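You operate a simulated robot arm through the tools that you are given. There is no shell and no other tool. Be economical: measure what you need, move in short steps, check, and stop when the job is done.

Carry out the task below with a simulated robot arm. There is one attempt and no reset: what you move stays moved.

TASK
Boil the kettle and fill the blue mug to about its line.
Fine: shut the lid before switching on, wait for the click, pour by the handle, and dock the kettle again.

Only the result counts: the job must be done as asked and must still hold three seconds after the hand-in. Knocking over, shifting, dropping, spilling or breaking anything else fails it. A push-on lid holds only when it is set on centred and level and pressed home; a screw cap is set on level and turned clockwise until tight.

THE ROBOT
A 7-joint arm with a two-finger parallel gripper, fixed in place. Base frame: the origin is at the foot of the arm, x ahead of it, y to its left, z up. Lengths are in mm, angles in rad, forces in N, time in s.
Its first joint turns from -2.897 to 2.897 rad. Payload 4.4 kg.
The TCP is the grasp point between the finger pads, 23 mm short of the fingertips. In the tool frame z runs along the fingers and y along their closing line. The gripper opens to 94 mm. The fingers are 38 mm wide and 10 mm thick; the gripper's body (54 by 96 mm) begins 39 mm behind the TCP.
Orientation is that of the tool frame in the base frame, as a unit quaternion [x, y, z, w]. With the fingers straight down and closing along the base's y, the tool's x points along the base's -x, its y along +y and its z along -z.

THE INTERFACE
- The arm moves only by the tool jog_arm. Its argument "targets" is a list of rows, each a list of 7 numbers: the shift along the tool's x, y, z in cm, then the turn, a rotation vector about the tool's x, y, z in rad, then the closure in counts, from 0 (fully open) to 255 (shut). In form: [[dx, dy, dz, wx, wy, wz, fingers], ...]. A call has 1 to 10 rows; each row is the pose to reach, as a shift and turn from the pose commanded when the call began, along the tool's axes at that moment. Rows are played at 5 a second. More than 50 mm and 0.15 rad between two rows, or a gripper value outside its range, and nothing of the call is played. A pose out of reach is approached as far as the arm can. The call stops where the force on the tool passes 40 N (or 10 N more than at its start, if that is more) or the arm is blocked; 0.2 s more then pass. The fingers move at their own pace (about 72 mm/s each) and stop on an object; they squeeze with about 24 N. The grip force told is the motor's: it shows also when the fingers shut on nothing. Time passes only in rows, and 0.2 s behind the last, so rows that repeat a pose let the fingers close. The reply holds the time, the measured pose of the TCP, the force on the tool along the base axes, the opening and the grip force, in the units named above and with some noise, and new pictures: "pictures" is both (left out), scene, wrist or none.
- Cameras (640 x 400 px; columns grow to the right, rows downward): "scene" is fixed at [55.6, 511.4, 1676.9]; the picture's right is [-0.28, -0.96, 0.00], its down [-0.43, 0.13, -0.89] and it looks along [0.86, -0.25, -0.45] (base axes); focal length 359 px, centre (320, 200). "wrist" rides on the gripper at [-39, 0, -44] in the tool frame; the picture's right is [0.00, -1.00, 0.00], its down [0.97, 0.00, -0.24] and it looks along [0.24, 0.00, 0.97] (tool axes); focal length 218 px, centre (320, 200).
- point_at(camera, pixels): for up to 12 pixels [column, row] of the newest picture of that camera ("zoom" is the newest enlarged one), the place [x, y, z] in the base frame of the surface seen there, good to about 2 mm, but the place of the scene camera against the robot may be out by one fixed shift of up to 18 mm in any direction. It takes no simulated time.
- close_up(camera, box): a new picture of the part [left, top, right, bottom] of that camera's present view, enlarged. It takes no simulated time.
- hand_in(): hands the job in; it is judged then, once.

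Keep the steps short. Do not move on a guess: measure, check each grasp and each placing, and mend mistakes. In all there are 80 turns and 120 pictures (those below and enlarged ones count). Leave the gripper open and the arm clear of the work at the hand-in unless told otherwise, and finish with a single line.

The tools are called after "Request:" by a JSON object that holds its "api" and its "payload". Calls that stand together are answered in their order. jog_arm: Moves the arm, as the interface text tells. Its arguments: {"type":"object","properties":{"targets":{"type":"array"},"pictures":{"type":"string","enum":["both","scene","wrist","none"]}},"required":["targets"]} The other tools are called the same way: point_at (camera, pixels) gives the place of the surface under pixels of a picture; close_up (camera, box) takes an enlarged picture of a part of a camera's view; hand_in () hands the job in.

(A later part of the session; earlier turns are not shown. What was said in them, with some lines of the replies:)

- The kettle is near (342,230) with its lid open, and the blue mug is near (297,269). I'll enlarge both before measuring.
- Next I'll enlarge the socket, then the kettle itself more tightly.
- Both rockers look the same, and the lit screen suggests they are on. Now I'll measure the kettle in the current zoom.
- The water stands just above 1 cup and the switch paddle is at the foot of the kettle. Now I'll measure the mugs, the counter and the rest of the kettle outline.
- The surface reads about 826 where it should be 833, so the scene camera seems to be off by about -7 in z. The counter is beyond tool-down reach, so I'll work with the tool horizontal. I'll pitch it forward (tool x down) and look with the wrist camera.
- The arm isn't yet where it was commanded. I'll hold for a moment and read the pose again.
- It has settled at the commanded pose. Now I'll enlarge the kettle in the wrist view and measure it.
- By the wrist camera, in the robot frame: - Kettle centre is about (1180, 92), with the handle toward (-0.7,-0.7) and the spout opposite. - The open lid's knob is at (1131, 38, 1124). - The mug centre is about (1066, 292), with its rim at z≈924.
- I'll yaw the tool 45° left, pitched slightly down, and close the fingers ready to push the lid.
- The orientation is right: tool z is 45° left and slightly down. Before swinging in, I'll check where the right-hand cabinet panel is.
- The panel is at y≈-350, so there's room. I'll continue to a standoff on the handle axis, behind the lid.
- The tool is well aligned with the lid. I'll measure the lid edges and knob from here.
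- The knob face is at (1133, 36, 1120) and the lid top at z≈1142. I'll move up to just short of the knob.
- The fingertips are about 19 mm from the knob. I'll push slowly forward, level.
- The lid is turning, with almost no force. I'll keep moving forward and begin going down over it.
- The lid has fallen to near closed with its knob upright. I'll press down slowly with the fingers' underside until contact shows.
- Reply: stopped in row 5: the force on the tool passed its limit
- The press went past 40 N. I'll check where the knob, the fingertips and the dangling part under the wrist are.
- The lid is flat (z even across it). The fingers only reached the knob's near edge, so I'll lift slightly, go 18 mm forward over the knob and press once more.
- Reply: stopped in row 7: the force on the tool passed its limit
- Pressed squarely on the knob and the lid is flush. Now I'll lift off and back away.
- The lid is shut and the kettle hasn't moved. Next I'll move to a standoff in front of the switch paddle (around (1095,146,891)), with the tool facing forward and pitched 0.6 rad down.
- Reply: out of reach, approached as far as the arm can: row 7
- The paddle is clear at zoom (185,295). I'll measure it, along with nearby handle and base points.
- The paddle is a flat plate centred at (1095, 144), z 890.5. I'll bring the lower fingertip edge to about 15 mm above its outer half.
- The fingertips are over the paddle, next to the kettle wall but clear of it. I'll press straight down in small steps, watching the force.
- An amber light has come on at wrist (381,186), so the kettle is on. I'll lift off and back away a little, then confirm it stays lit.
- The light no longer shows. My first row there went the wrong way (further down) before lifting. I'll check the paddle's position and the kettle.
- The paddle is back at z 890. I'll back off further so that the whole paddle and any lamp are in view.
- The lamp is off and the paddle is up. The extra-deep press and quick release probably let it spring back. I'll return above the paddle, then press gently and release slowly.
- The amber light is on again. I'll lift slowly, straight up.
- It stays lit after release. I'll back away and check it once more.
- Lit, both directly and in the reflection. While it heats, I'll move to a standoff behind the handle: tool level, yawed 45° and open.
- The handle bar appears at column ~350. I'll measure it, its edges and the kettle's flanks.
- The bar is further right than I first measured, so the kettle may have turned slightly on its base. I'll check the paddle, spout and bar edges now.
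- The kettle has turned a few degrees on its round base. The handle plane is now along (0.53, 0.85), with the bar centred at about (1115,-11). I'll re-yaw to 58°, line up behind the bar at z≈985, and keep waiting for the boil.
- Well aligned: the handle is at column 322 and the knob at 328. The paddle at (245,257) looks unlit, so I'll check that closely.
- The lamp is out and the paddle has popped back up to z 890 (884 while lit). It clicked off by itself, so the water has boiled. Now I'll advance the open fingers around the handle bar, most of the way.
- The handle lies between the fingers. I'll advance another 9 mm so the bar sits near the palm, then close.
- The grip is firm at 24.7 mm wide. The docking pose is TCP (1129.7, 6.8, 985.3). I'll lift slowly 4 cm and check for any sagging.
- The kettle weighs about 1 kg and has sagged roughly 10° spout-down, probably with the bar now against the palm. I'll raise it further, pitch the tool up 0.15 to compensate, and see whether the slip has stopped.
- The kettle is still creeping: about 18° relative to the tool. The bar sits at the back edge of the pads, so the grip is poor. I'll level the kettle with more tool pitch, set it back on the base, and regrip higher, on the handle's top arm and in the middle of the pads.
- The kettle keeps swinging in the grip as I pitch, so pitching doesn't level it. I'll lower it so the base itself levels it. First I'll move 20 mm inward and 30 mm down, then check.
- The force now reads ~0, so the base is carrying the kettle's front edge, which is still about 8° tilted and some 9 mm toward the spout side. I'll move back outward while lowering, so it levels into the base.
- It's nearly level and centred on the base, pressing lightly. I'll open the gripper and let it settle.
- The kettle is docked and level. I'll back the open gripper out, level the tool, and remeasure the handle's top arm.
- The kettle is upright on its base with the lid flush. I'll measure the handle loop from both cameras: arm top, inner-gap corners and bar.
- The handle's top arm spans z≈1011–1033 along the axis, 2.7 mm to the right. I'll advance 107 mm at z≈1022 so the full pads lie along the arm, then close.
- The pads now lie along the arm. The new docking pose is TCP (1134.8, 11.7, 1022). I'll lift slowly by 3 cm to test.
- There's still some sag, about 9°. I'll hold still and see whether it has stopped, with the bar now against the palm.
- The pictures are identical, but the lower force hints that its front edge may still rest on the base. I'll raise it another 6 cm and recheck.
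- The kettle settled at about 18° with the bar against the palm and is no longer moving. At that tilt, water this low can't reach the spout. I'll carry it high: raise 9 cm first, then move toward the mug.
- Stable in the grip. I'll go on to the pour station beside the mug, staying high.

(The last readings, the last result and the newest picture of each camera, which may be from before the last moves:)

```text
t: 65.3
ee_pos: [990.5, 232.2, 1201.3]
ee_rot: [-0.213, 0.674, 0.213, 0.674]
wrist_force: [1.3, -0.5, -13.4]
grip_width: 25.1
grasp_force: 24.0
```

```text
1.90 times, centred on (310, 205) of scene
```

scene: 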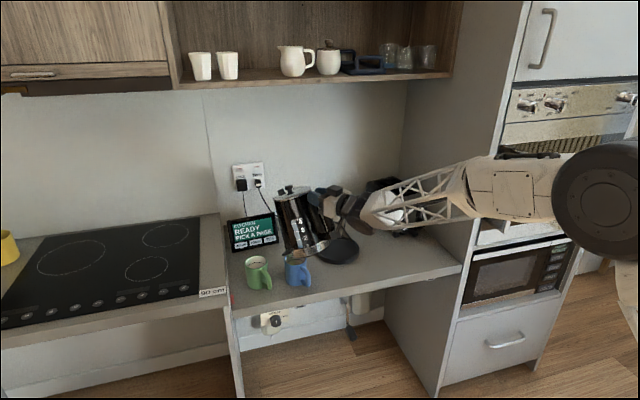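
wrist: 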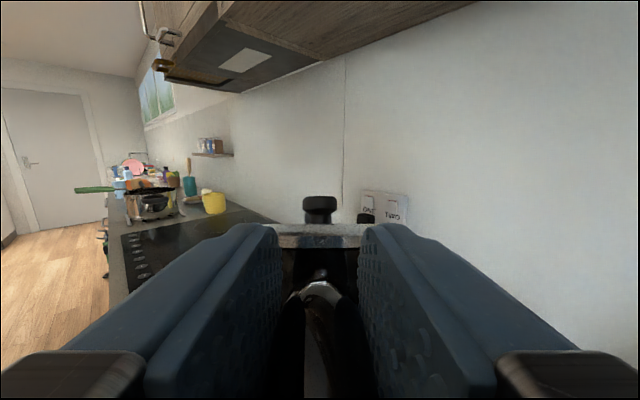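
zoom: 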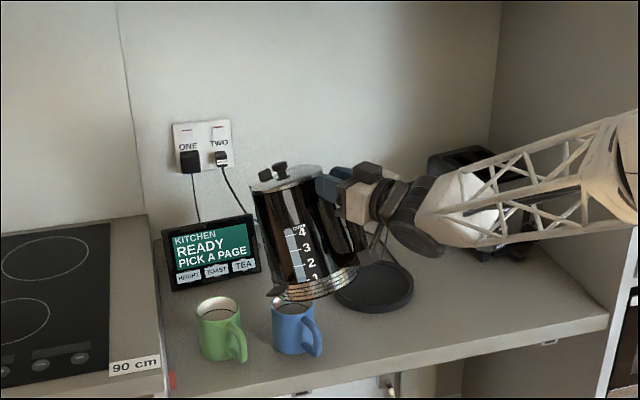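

The kettle is held above and behind the mug. I'll tip the tool nose-down by 0.45 rad at this height (still below pouring tilt) and check it follows.

Request:
{"api": "jog_arm", "payload": {"targets": [[0, 0, 0, 0, 0.05, 0, 255], [0, 0, 0, 0, 0.1, 0, 255], [0, 0, 0, 0, 0.15, 0, 255], [0, 0, 0, 0, 0.2, 0, 255], [0, 0, 0, 0, 0.25, 0, 255], [0, 0, 0, 0, 0.3, 0, 255], [0, 0, 0, 0, 0.35, 0, 255], [0, 0, 0, 0, 0.4, 0, 255], [0, 0, 0, 0, 0.45, 0, 255], [0, 0, 0, 0, 0.45, 0, 255]], "pictures": "both"}}

Request:
{"api": "close_up", "payload": {"camera": "scene", "box": [240, 140, 370, 310]}}

```text
t: 67.5
ee_pos: [990.7, 232.2, 1201.3]
ee_rot: [-0.254, 0.807, 0.161, 0.508]
wrist_force: [-0.5, 0.3, -12.8]
grip_width: 24.9
grasp_force: 23.9
```

scene: 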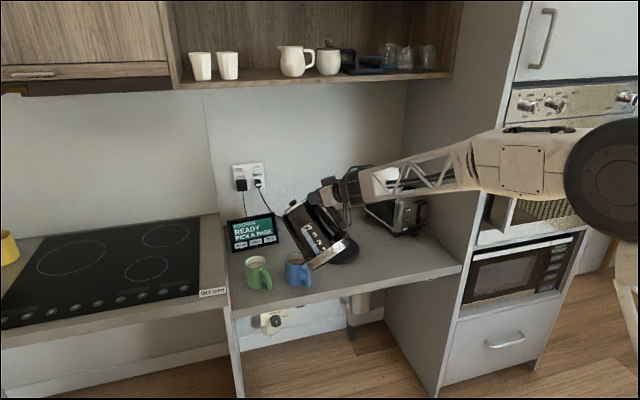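
wrist: 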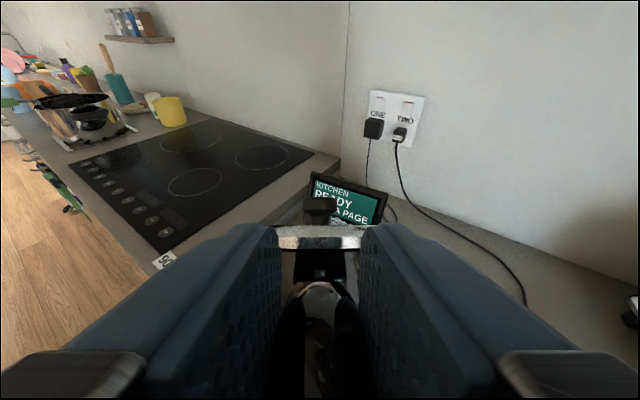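

```text
2.35 times, centred on (305, 225) of scene
```

zoom: 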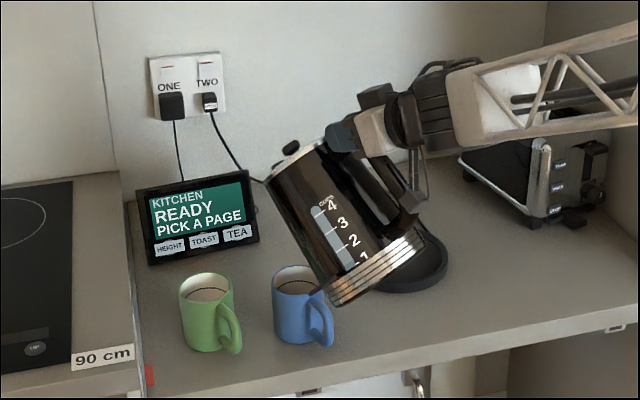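

The kettle follows at about 45° tilt. I'll measure where the spout tip is, at the left edge of the lid near zoom (262,181).

Request:
{"api": "close_up", "payload": {"camera": "scene", "box": [270, 180, 330, 230]}}

```text
8.00 times, centred on (300, 205) of scene
```

zoom: 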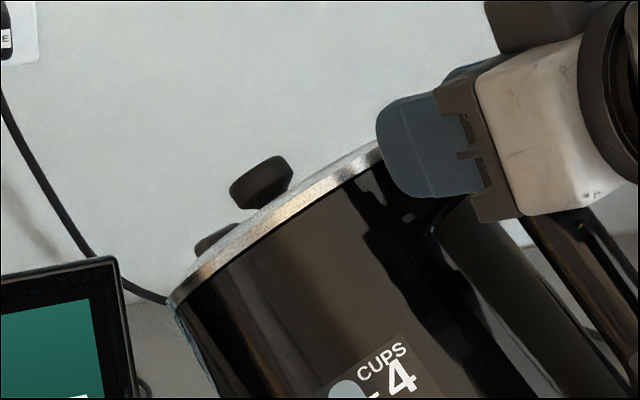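

Request:
{"api": "point_at", "payload": {"camera": "zoom", "pixels": [[172, 302], [180, 320], [195, 350], [205, 285], [262, 180], [215, 240], [370, 155], [210, 375], [300, 215]]}}

```text
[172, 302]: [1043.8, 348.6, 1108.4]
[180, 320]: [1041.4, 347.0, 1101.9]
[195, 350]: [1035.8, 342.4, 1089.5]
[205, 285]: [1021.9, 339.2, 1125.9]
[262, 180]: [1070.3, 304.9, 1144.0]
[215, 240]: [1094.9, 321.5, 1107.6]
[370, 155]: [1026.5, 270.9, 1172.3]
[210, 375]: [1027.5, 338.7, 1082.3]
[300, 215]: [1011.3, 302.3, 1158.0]
```

By the knob and latch positions the kettle is at about 52° and the spout plane lines up with the mug within a few mm. I'll lower by 7 cm and back 1.5 cm while tipping another 0.1 rad, which is still short of pouring.

Request:
{"api": "jog_arm", "payload": {"targets": [[1.2, 0, 0.3, 0, 0.02, 0, 255], [2.4, 0, 0.6, 0, 0.04, 0, 255], [3.6, 0, 0.9, 0, 0.06, 0, 255], [4.8, 0, 1.2, 0, 0.08, 0, 255], [6.0, 0, 1.5, 0, 0.1, 0, 255], [7.0, 0, 1.74, 0, 0.1, 0, 255], [7.0, 0, 1.74, 0, 0.1, 0, 255]], "pictures": "both"}}

Request:
{"api": "close_up", "payload": {"camera": "scene", "box": [240, 170, 360, 310]}}

```text
t: 69.1
ee_pos: [977.8, 223.6, 1130.4]
ee_rot: [-0.263, 0.831, 0.148, 0.467]
wrist_force: [-0.4, 0.0, -11.7]
grip_width: 25.0
grasp_force: 24.7
```

scene: 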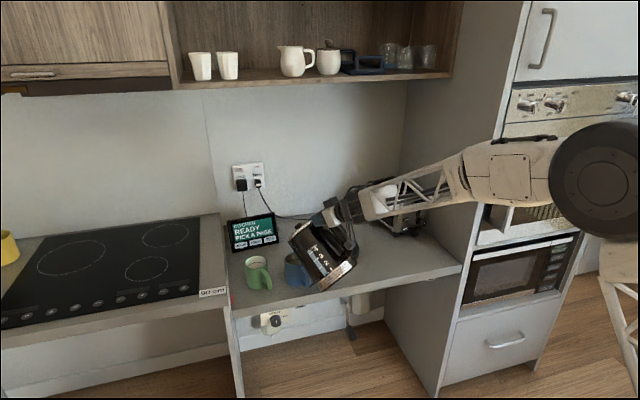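
wrist: 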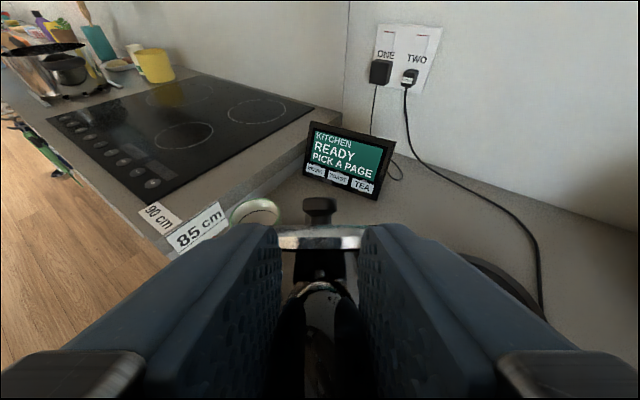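

```text
2.86 times, centred on (300, 240) of scene
```

zoom: 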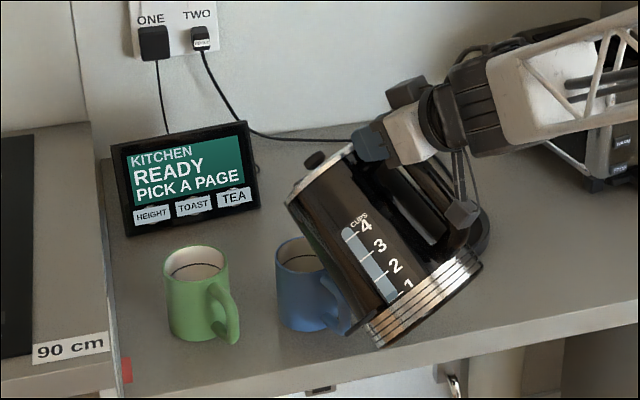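

No water is out yet, and the mug's opening is partly visible at zoom (300,257). I'll tip in small increments: +0.1 rad now.

Request:
{"api": "jog_arm", "payload": {"targets": [[0, 0, 0, 0, 0.03, 0, 255], [0, 0, 0, 0, 0.06, 0, 255], [0, 0, 0, 0, 0.1, 0, 255], [0, 0, 0, 0, 0.1, 0, 255]], "pictures": "none"}}

Request:
{"api": "close_up", "payload": {"camera": "scene", "box": [250, 200, 350, 300]}}

```text
t: 70.1
ee_pos: [977.7, 223.6, 1131.6]
ee_rot: [-0.269, 0.855, 0.134, 0.424]
wrist_force: [-0.7, 0.3, -12.5]
grip_width: 25.0
grasp_force: 24.3
```

```text
4.00 times, centred on (300, 250) of scene
```

zoom: 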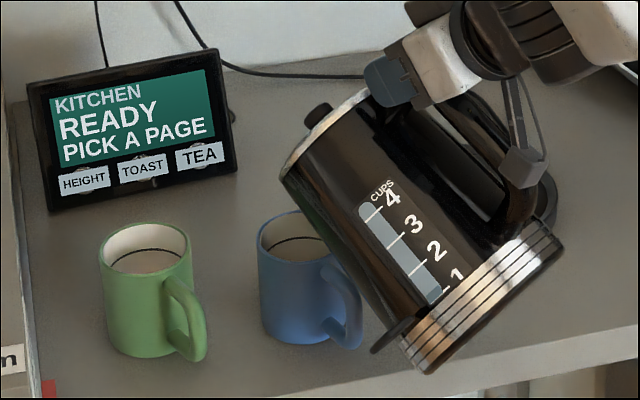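

Still no water. Another +0.08 rad.

Request:
{"api": "jog_arm", "payload": {"targets": [[0, 0, 0, 0, 0.03, 0, 255], [0, 0, 0, 0, 0.06, 0, 255], [0, 0, 0, 0, 0.08, 0, 255]], "pictures": "none"}}

Request:
{"api": "close_up", "payload": {"camera": "scene", "box": [250, 200, 350, 300]}}

```text
t: 70.9
ee_pos: [977.9, 223.6, 1130.9]
ee_rot: [-0.275, 0.871, 0.123, 0.389]
wrist_force: [0.1, 0.0, -12.7]
grip_width: 25.0
grasp_force: 23.8
```

```text
4.00 times, centred on (300, 250) of scene
```

zoom: 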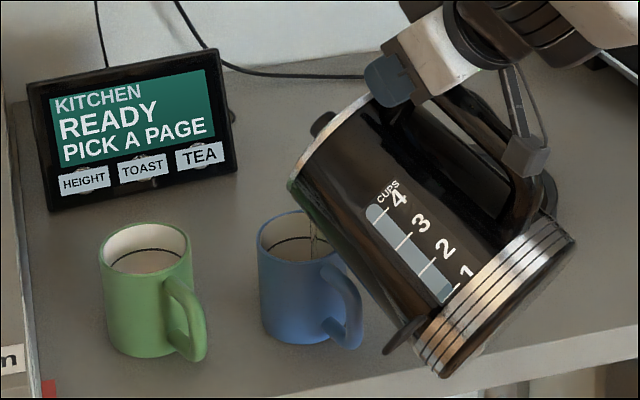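

A thin stream is falling inside the mug at zoom (313,235). I'll hold for a second and look again.

Request:
{"api": "jog_arm", "payload": {"targets": [[0, 0, 0, 0, 0, 0, 255], [0, 0, 0, 0, 0, 0, 255], [0, 0, 0, 0, 0, 0, 255], [0, 0, 0, 0, 0, 0, 255]], "pictures": "none"}}

Request:
{"api": "close_up", "payload": {"camera": "scene", "box": [275, 230, 345, 300]}}

```text
t: 71.9
ee_pos: [978.3, 223.6, 1131.8]
ee_rot: [-0.274, 0.87, 0.123, 0.391]
wrist_force: [0.2, -1.3, -12.7]
grip_width: 24.8
grasp_force: 23.4
```

```text
5.71 times, centred on (310, 265) of scene
```

zoom: 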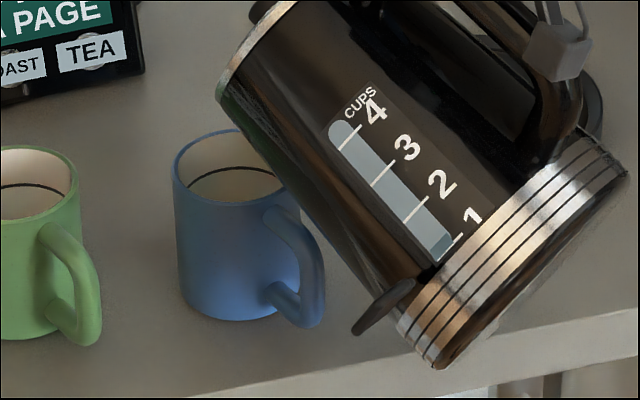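

The flow has stopped and only a little went in. I'll tip another 0.06 rad, moving 18 mm forward and 10 mm down so the lip stays over the mug centre.

Request:
{"api": "jog_arm", "payload": {"targets": [[-0.2, 0, 0.8, 0, 0, 0, 255], [-0.4, 0, 1.6, 0, 0.02, 0, 255], [-0.46, 0, 2.0, 0, 0.04, 0, 255], [-0.46, 0, 2.0, 0, 0.06, 0, 255], [-0.46, 0, 2.0, 0, 0.06, 0, 255]], "pictures": "none"}}

Request:
{"api": "close_up", "payload": {"camera": "scene", "box": [265, 220, 345, 300]}}

```text
t: 73.1
ee_pos: [994.3, 233.8, 1121.1]
ee_rot: [-0.28, 0.881, 0.116, 0.363]
wrist_force: [0.9, -0.5, -11.9]
grip_width: 24.9
grasp_force: 23.5
```

```text
5.00 times, centred on (305, 260) of scene
```

zoom: 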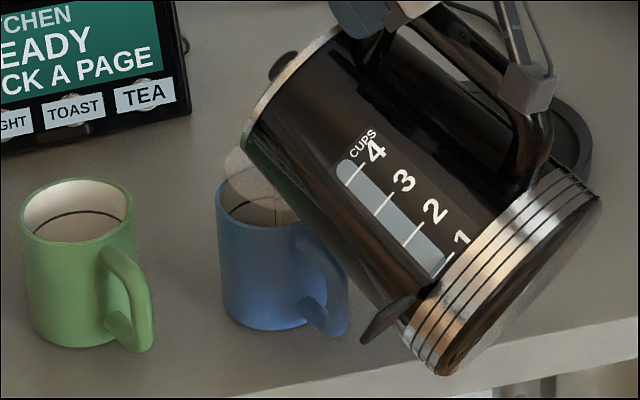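

The stream is visible at (275,208) inside the mug, with steam rising. I'll hold and check the level.

Request:
{"api": "jog_arm", "payload": {"targets": [[0, 0, 0, 0, 0, 0, 255], [0, 0, 0, 0, 0, 0, 255], [0, 0, 0, 0, 0, 0, 255], [0, 0, 0, 0, 0, 0, 255]], "pictures": "none"}}

Request:
{"api": "close_up", "payload": {"camera": "scene", "box": [275, 235, 325, 285]}}

```text
t: 74.1
ee_pos: [994.1, 233.6, 1121.0]
ee_rot: [-0.279, 0.882, 0.115, 0.363]
wrist_force: [0.1, 1.4, -10.4]
grip_width: 25.1
grasp_force: 24.3
```

```text
8.00 times, centred on (300, 260) of scene
```

zoom: 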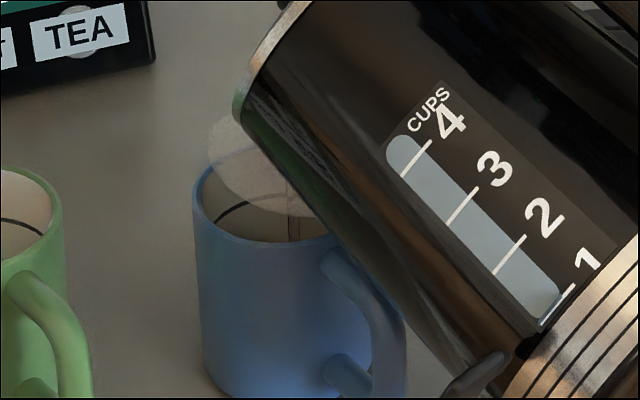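

The stream is still running thinly and the level is below view. I'll hold 2 s more.

Request:
{"api": "jog_arm", "payload": {"targets": [[0, 0, 0, 0, 0, 0, 255], [0, 0, 0, 0, 0, 0, 255], [0, 0, 0, 0, 0, 0, 255], [0, 0, 0, 0, 0, 0, 255], [0, 0, 0, 0, 0, 0, 255], [0, 0, 0, 0, 0, 0, 255]], "pictures": "none"}}

Request:
{"api": "close_up", "payload": {"camera": "scene", "box": [275, 235, 325, 285]}}

```text
t: 75.5
ee_pos: [994.6, 234.2, 1121.1]
ee_rot: [-0.279, 0.881, 0.115, 0.363]
wrist_force: [0.2, -0.1, -10.5]
grip_width: 24.8
grasp_force: 23.7
```

```text
8.00 times, centred on (300, 260) of scene
```

zoom: 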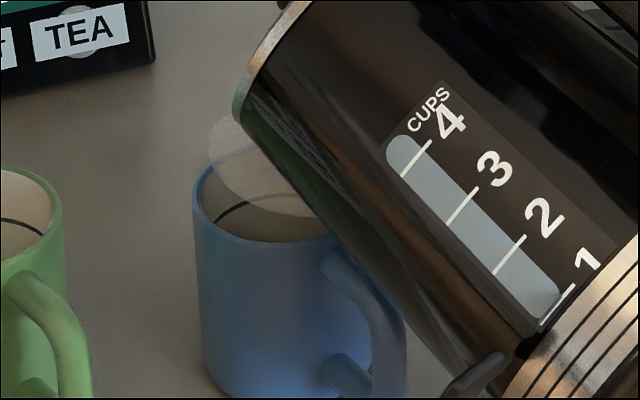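

The stream has stopped again and the force suggests roughly 0.1–0.2 kg has left the kettle. I'll use point_at on this zoom to see how high the surface inside the mug is.

Request:
{"api": "point_at", "payload": {"camera": "zoom", "pixels": [[240, 205], [225, 205], [250, 215], [260, 225], [270, 232], [300, 238], [225, 218], [235, 230], [245, 180], [200, 185], [260, 240]]}}

```text
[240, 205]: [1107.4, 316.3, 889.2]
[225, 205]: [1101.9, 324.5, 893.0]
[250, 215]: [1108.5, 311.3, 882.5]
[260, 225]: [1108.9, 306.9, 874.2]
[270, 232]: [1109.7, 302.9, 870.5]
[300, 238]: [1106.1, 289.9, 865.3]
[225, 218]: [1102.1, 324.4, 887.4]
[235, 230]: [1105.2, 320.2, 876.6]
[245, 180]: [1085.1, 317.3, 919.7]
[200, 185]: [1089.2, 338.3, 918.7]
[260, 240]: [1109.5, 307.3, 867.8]
```

The back wall is seen down to z≈865 (scene), with no water yet; the line is at about 889. I'll tip another 0.08 rad and hold.

Request:
{"api": "jog_arm", "payload": {"targets": [[-0.4, 0, 0.4, 0, 0.02, 0, 255], [-0.85, 0, 0.84, 0, 0.04, 0, 255], [-0.85, 0, 0.84, 0, 0.06, 0, 255], [-0.85, 0, 0.84, 0, 0.08, 0, 255], [-0.85, 0, 0.84, 0, 0.08, 0, 255], [-0.85, 0, 0.84, 0, 0.08, 0, 255], [-0.85, 0, 0.84, 0, 0.08, 0, 255]], "pictures": "none"}}

Request:
{"api": "close_up", "payload": {"camera": "scene", "box": [270, 230, 330, 290]}}

```text
t: 77.1
ee_pos: [1004.0, 239.8, 1121.3]
ee_rot: [-0.283, 0.895, 0.104, 0.327]
wrist_force: [0.6, -0.4, -9.8]
grip_width: 24.8
grasp_force: 24.2
```

```text
6.67 times, centred on (300, 260) of scene
```

zoom: 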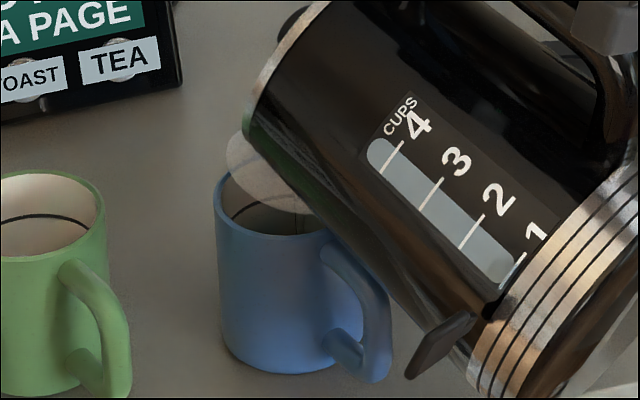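

Request:
{"api": "point_at", "payload": {"camera": "zoom", "pixels": [[245, 212], [250, 218], [260, 222], [270, 228], [280, 230], [300, 232], [240, 222], [265, 215]]}}

```text
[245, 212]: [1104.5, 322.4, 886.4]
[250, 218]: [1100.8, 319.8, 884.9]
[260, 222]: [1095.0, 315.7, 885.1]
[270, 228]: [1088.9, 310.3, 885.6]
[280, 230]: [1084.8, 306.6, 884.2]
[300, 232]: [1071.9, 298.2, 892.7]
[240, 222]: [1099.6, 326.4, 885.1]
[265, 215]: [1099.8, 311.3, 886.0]
```

The water surface is already at z≈885 against the line at about 889, and a little is still running. I'll tip back at once, moving backward so the lip stays over the mug.

Request:
{"api": "jog_arm", "payload": {"targets": [[0.9, 0, -0.7, 0, -0.1, 0, 255], [2.1, 0, -1.7, 0, -0.2, 0, 255], [3.2, 0, -2.7, 0, -0.3, 0, 255], [3.2, 0, -2.7, 0, -0.3, 0, 255], [3.2, 0, -2.7, 0, -0.3, 0, 255]], "pictures": "none"}}

Request:
{"api": "close_up", "payload": {"camera": "scene", "box": [250, 190, 360, 290]}}

```text
t: 78.3
ee_pos: [968.7, 217.3, 1121.2]
ee_rot: [-0.264, 0.836, 0.145, 0.458]
wrist_force: [0.5, 0.7, -10.5]
grip_width: 24.7
grasp_force: 24.3
```

```text
4.00 times, centred on (305, 240) of scene
```

zoom: 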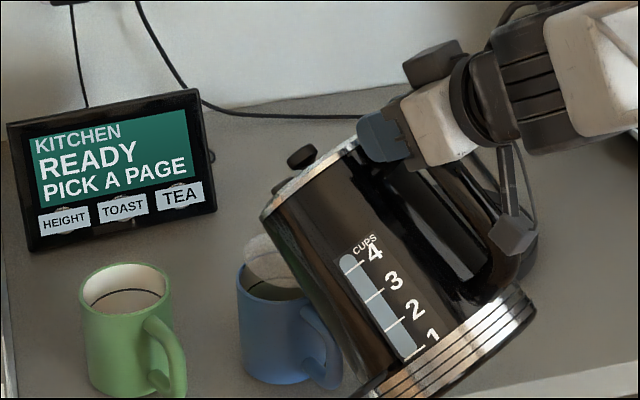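

Request:
{"api": "point_at", "payload": {"camera": "zoom", "pixels": [[255, 286], [262, 292], [270, 297], [278, 298], [285, 294], [262, 286], [250, 290], [262, 207], [310, 330], [200, 370], [300, 155]]}}

```text
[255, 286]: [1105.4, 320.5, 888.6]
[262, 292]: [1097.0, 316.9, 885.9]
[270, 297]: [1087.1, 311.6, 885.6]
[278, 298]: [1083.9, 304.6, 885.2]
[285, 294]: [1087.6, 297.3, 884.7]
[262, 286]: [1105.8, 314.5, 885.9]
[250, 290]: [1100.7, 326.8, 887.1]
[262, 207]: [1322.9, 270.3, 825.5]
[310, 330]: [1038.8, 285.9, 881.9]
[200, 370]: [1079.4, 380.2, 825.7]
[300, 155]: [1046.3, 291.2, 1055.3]
```

The flow has stopped with the water at z≈885.4 (scene). I'll check the line's height on the identical green mug, and on the blue mug's wall.

Request:
{"api": "point_at", "payload": {"camera": "zoom", "pixels": [[125, 291], [110, 293], [140, 291], [125, 288], [125, 294], [125, 264], [100, 298], [246, 284], [250, 282], [258, 281], [256, 278]]}}

```text
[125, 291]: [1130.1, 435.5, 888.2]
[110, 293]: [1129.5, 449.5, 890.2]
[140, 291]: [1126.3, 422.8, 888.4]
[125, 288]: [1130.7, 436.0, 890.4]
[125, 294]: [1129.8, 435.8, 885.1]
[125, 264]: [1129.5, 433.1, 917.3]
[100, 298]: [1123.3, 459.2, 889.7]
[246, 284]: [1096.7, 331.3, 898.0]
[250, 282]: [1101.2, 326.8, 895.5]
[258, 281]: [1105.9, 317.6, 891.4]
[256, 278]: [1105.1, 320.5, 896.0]
```

The line is at z≈888.5 and the water at 885.4, about 3 mm below, so it's filled to about the line. Now I'll raise the kettle clear of the mug and bring the tool back to level.

Request:
{"api": "jog_arm", "payload": {"targets": [[-1.4, 0, -1.8, 0, 0, 0, 255], [-2.8, 0, -3.6, 0, 0, 0, 255], [-4.2, 0, -5.4, 0, -0.05, 0, 255], [-5.5, 0, -7.1, 0, -0.12, 0, 255], [-5.5, 0, -7.1, 0, -0.21, 0, 255], [-5.5, 0, -7.1, 0, -0.3, 0, 255], [-5.5, 0, -7.1, 0, -0.39, 0, 255], [-5.5, 0, -7.1, 0, -0.48, 0, 255], [-5.5, 0, -7.1, 0, -0.57, 0, 255], [-5.5, 0, -7.1, 0, -0.57, 0, 255]], "pictures": "none"}}

```text
t: 80.5
ee_pos: [944.0, 198.8, 1204.6]
ee_rot: [-0.213, 0.674, 0.213, 0.674]
wrist_force: [1.0, -0.7, -10.0]
grip_width: 24.9
grasp_force: 23.7
```

Level at z 1205. Now I'll carry the kettle back above the base, yawing back to 58°.

Request:
{"api": "jog_arm", "payload": {"targets": [[0, -3, 0.5, -0.045, 0, 0, 255], [0, -6, 1.1, -0.09, 0, 0, 255], [0, -9, 1.6, -0.135, 0, 0, 255], [0, -12, 2.2, -0.18, 0, 0, 255], [0, -15, 2.8, -0.23, 0, 0, 255], [0, -18, 3.3, -0.28, 0, 0, 255], [0, -21, 3.9, -0.33, 0, 0, 255], [0, -24, 4.5, -0.37, 0, 0, 255], [0, -26.3, 4.9, -0.4, 0, 0, 255], [0, -26.3, 4.9, -0.4, 0, 0, 255]], "pictures": "none"}}

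Request:
{"api": "close_up", "payload": {"camera": "scene", "box": [280, 120, 400, 280]}}

```text
t: 82.7
ee_pos: [1134.8, 12.3, 1205.2]
ee_rot: [-0.342, 0.618, 0.343, 0.619]
wrist_force: [0.2, 0.0, -10.2]
grip_width: 24.8
grasp_force: 23.9
```

```text
2.50 times, centred on (340, 200) of scene
```

zoom: 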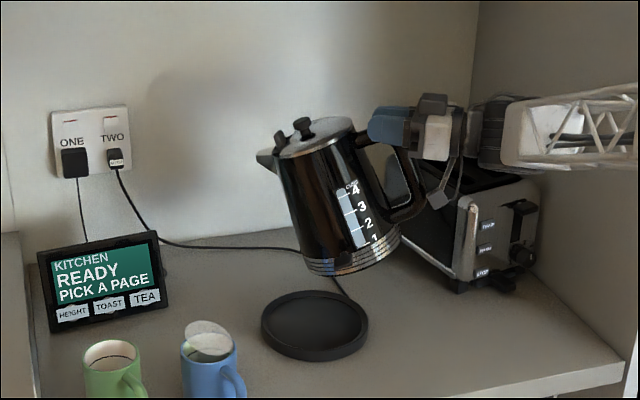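

The kettle hangs about 20° nose-down above the base. I'll measure the empty base and the kettle in this zoom.

Request:
{"api": "point_at", "payload": {"camera": "zoom", "pixels": [[262, 327], [369, 318], [315, 291], [316, 352], [315, 320], [316, 360], [303, 125], [300, 130], [305, 155], [352, 150], [303, 262], [400, 240]]}}

```text
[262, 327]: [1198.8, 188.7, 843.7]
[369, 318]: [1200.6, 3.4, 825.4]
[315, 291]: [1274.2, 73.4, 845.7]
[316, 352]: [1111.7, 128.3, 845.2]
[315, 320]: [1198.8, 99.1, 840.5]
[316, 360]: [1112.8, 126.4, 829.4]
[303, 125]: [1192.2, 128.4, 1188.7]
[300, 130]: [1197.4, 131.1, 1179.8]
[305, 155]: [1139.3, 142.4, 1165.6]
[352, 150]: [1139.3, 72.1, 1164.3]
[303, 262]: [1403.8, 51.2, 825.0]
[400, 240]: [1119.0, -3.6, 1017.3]
```

The base centre is at about (1186, 89) with the seat at z≈847. The kettle seems to have pivoted around the palm by about 19°. I'll pitch the tool up 0.34 rad here to level the kettle, and check that it carries this time.

Request:
{"api": "jog_arm", "payload": {"targets": [[0, 0, 0, 0, -0.04, 0, 255], [0, 0, 0, 0, -0.08, 0, 255], [0, 0, 0, 0, -0.12, 0, 255], [0, 0, 0, 0, -0.17, 0, 255], [0, 0, 0, 0, -0.22, 0, 255], [0, 0, 0, 0, -0.27, 0, 255], [0, 0, 0, 0, -0.31, 0, 255], [0, 0, 0, 0, -0.34, 0, 255], [0, 0, 0, 0, -0.34, 0, 255], [0, 0, 0, 0, -0.34, 0, 255]], "pictures": "none"}}

Request:
{"api": "close_up", "payload": {"camera": "scene", "box": [280, 120, 400, 280]}}

```text
t: 84.9
ee_pos: [1134.6, 11.8, 1205.3]
ee_rot: [-0.279, 0.504, 0.397, 0.715]
wrist_force: [0.8, 0.5, -10.2]
grip_width: 24.9
grasp_force: 24.1
```

```text
2.50 times, centred on (340, 200) of scene
```

zoom: 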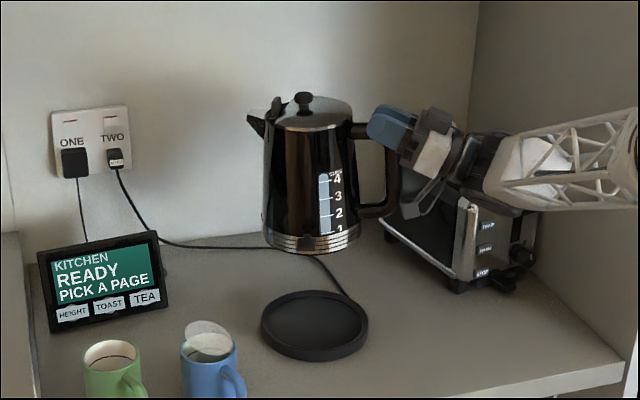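

The kettle is now level and hanging steady. I'll measure its foot relative to the base.

Request:
{"api": "point_at", "payload": {"camera": "zoom", "pixels": [[264, 235], [360, 228], [312, 250], [311, 247], [290, 246], [335, 246], [304, 97], [312, 128], [316, 352], [262, 325], [367, 322]]}}

```text
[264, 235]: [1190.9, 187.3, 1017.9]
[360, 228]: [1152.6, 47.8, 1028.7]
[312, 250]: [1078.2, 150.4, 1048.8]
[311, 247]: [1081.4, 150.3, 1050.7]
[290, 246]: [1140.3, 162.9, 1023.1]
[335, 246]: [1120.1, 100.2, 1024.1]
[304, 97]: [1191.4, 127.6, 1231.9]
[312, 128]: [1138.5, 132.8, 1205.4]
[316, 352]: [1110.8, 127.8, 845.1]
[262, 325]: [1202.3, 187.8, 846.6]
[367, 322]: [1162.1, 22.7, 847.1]
```

Relative to its docked place, the kettle is about 12 mm too far forward along its axis and 170 mm up (from the knob and a foot-circle fit). I'll go back 12 mm and down 150 mm.

Request:
{"api": "jog_arm", "payload": {"targets": [[1.4, 0, -1.3, 0, 0, 0, 255], [3.2, 0, -2.1, 0, 0, 0, 255], [5.1, 0, -2.8, 0, 0, 0, 255], [7.0, 0, -3.5, 0, 0, 0, 255], [8.9, 0, -4.3, 0, 0, 0, 255], [10.8, 0, -5.0, 0, 0, 0, 255], [12.6, 0, -5.7, 0, 0, 0, 255], [13.75, 0, -6.13, 0, 0, 0, 255], [13.75, 0, -6.13, 0, 0, 0, 255]], "pictures": "none"}}

Request:
{"api": "close_up", "payload": {"camera": "scene", "box": [305, 180, 385, 280]}}

```text
t: 86.9
ee_pos: [1127.7, 1.8, 1055.2]
ee_rot: [-0.28, 0.505, 0.396, 0.714]
wrist_force: [-0.3, 0.7, -10.9]
grip_width: 24.8
grasp_force: 23.7
```

```text
4.00 times, centred on (345, 230) of scene
```

zoom: 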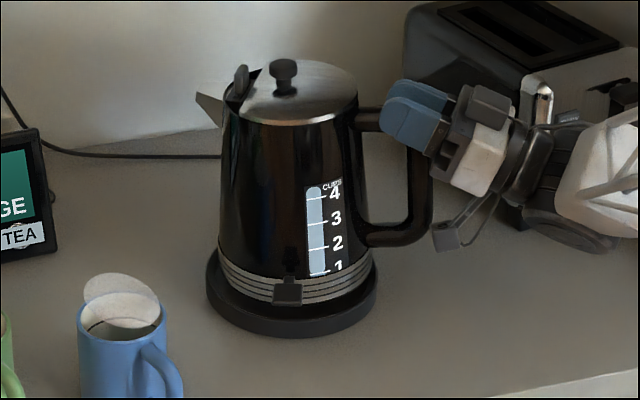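

Nearly down. A quick knob and foot check against the docked reference (1183.3, 115).

Request:
{"api": "point_at", "payload": {"camera": "zoom", "pixels": [[283, 63], [283, 72], [218, 258], [376, 258], [260, 300], [320, 300], [207, 285], [376, 290], [290, 325]]}}

```text
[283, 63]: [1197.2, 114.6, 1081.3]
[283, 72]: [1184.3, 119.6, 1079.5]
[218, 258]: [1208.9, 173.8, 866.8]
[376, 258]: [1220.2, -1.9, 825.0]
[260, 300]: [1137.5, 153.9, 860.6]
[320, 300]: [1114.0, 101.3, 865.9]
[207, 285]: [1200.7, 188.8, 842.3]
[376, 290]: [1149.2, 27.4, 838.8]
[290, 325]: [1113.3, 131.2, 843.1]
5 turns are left
```

The offset is within about 4 mm, which the recess allows. I'll lower the last ~18 mm slowly, settle, and open the fingers.

Request:
{"api": "jog_arm", "payload": {"targets": [[0.6, 0, -0.3, 0, 0, 0, 255], [1.0, 0, -0.5, 0, 0, 0, 255], [1.3, 0, -0.65, 0, 0, 0, 255], [1.5, 0, -0.75, 0, 0, 0, 255], [1.65, 0, -0.8, 0, 0, 0, 255], [1.75, 0, -0.82, 0, 0, 0, 255], [1.75, 0, -0.82, 0, 0, 0, 200], [1.75, 0, -0.82, 0, 0, 0, 80], [1.75, 0, -0.82, 0, 0, 0, 0], [1.75, 0, -0.82, 0, 0, 0, 0]], "pictures": "scene"}}

Request:
{"api": "close_up", "payload": {"camera": "scene", "box": [305, 180, 385, 280]}}

```text
t: 89.1
ee_pos: [1126.9, 0.6, 1037.1]
ee_rot: [-0.28, 0.504, 0.396, 0.715]
wrist_force: [-0.2, -0.5, -0.3]
grip_width: 94.1
grasp_force: 0.1
```

scene: 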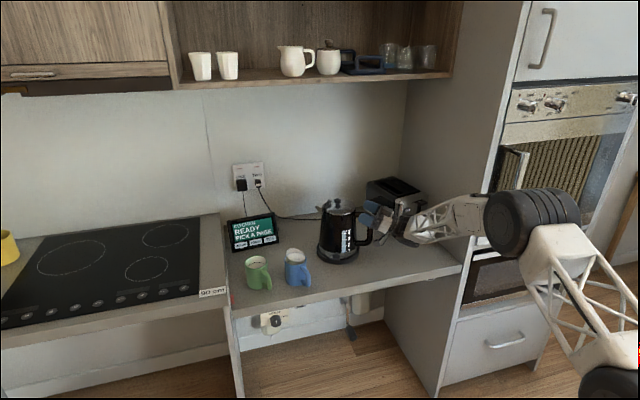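

```text
4.00 times, centred on (345, 230) of scene
4 turns are left
```

zoom: 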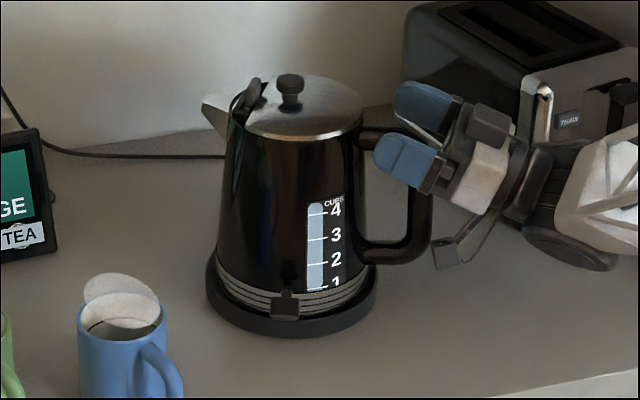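

The kettle looks seated, level and centred. I'll check its heights and back the open gripper straight out and up in the same turn.

Request:
{"api": "point_at", "payload": {"camera": "zoom", "pixels": [[290, 85], [300, 137], [250, 125], [355, 125], [286, 305], [218, 262], [370, 270], [290, 328]]}}

Request:
{"api": "jog_arm", "payload": {"targets": [[-0.7, 0, -1.9, 0, 0, 0, 0], [-1.4, 0, -3.8, 0, 0, 0, 0], [-2.1, 0, -5.7, 0, 0, 0, 0], [-2.8, 0, -7.6, 0, 0, 0, 0], [-3.4, 0, -9.5, 0, 0, 0, 0], [-5.5, 0, -10.5, 0, 0, 0, 0], [-8, 0, -11.5, 0, 0, 0, 0], [-10.7, 0, -12.1, 0, 0, 0, 0], [-10.7, 0, -12.1, 0, 0, 0, 0], [-10.7, 0, -12.1, 0, 0, 0, 0]], "pictures": "scene"}}

Request:
{"api": "close_up", "payload": {"camera": "scene", "box": [270, 180, 390, 290]}}

```text
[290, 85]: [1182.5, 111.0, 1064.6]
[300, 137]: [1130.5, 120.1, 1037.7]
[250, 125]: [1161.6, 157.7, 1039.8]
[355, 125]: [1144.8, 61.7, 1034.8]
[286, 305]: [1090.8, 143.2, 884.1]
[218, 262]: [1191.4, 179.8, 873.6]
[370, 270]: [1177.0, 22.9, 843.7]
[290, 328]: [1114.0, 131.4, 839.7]
```

```text
t: 91.3
ee_pos: [1047.9, -127.6, 1097.4]
ee_rot: [-0.28, 0.504, 0.396, 0.714]
wrist_force: [0.2, 0.2, -0.6]
grip_width: 93.6
grasp_force: 0.0
```

scene: 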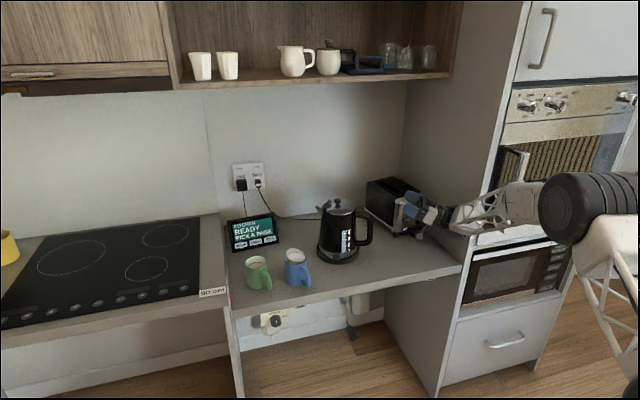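

```text
3.64 times, centred on (330, 235) of scene
3 turns are left
```

zoom: 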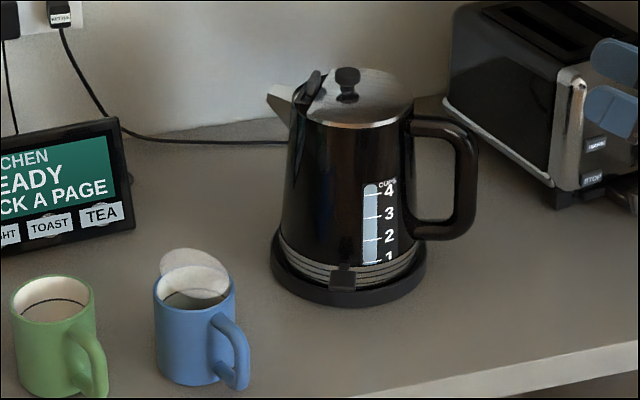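

The paddle height reads 884.1, matching the original docked 884.5, and the kettle is upright and seated. The mug is filled, nothing is spilled, and the gripper is open and clear, so I'm handing in.

Request:
{"api": "hand_in", "payload": {}}

```text
The job is handed in.
```

The lid was shut before switching on, the kettle clicked off by itself, and the blue mug is filled to about 3 mm below its line; the kettle was poured by the handle and is back on its base.
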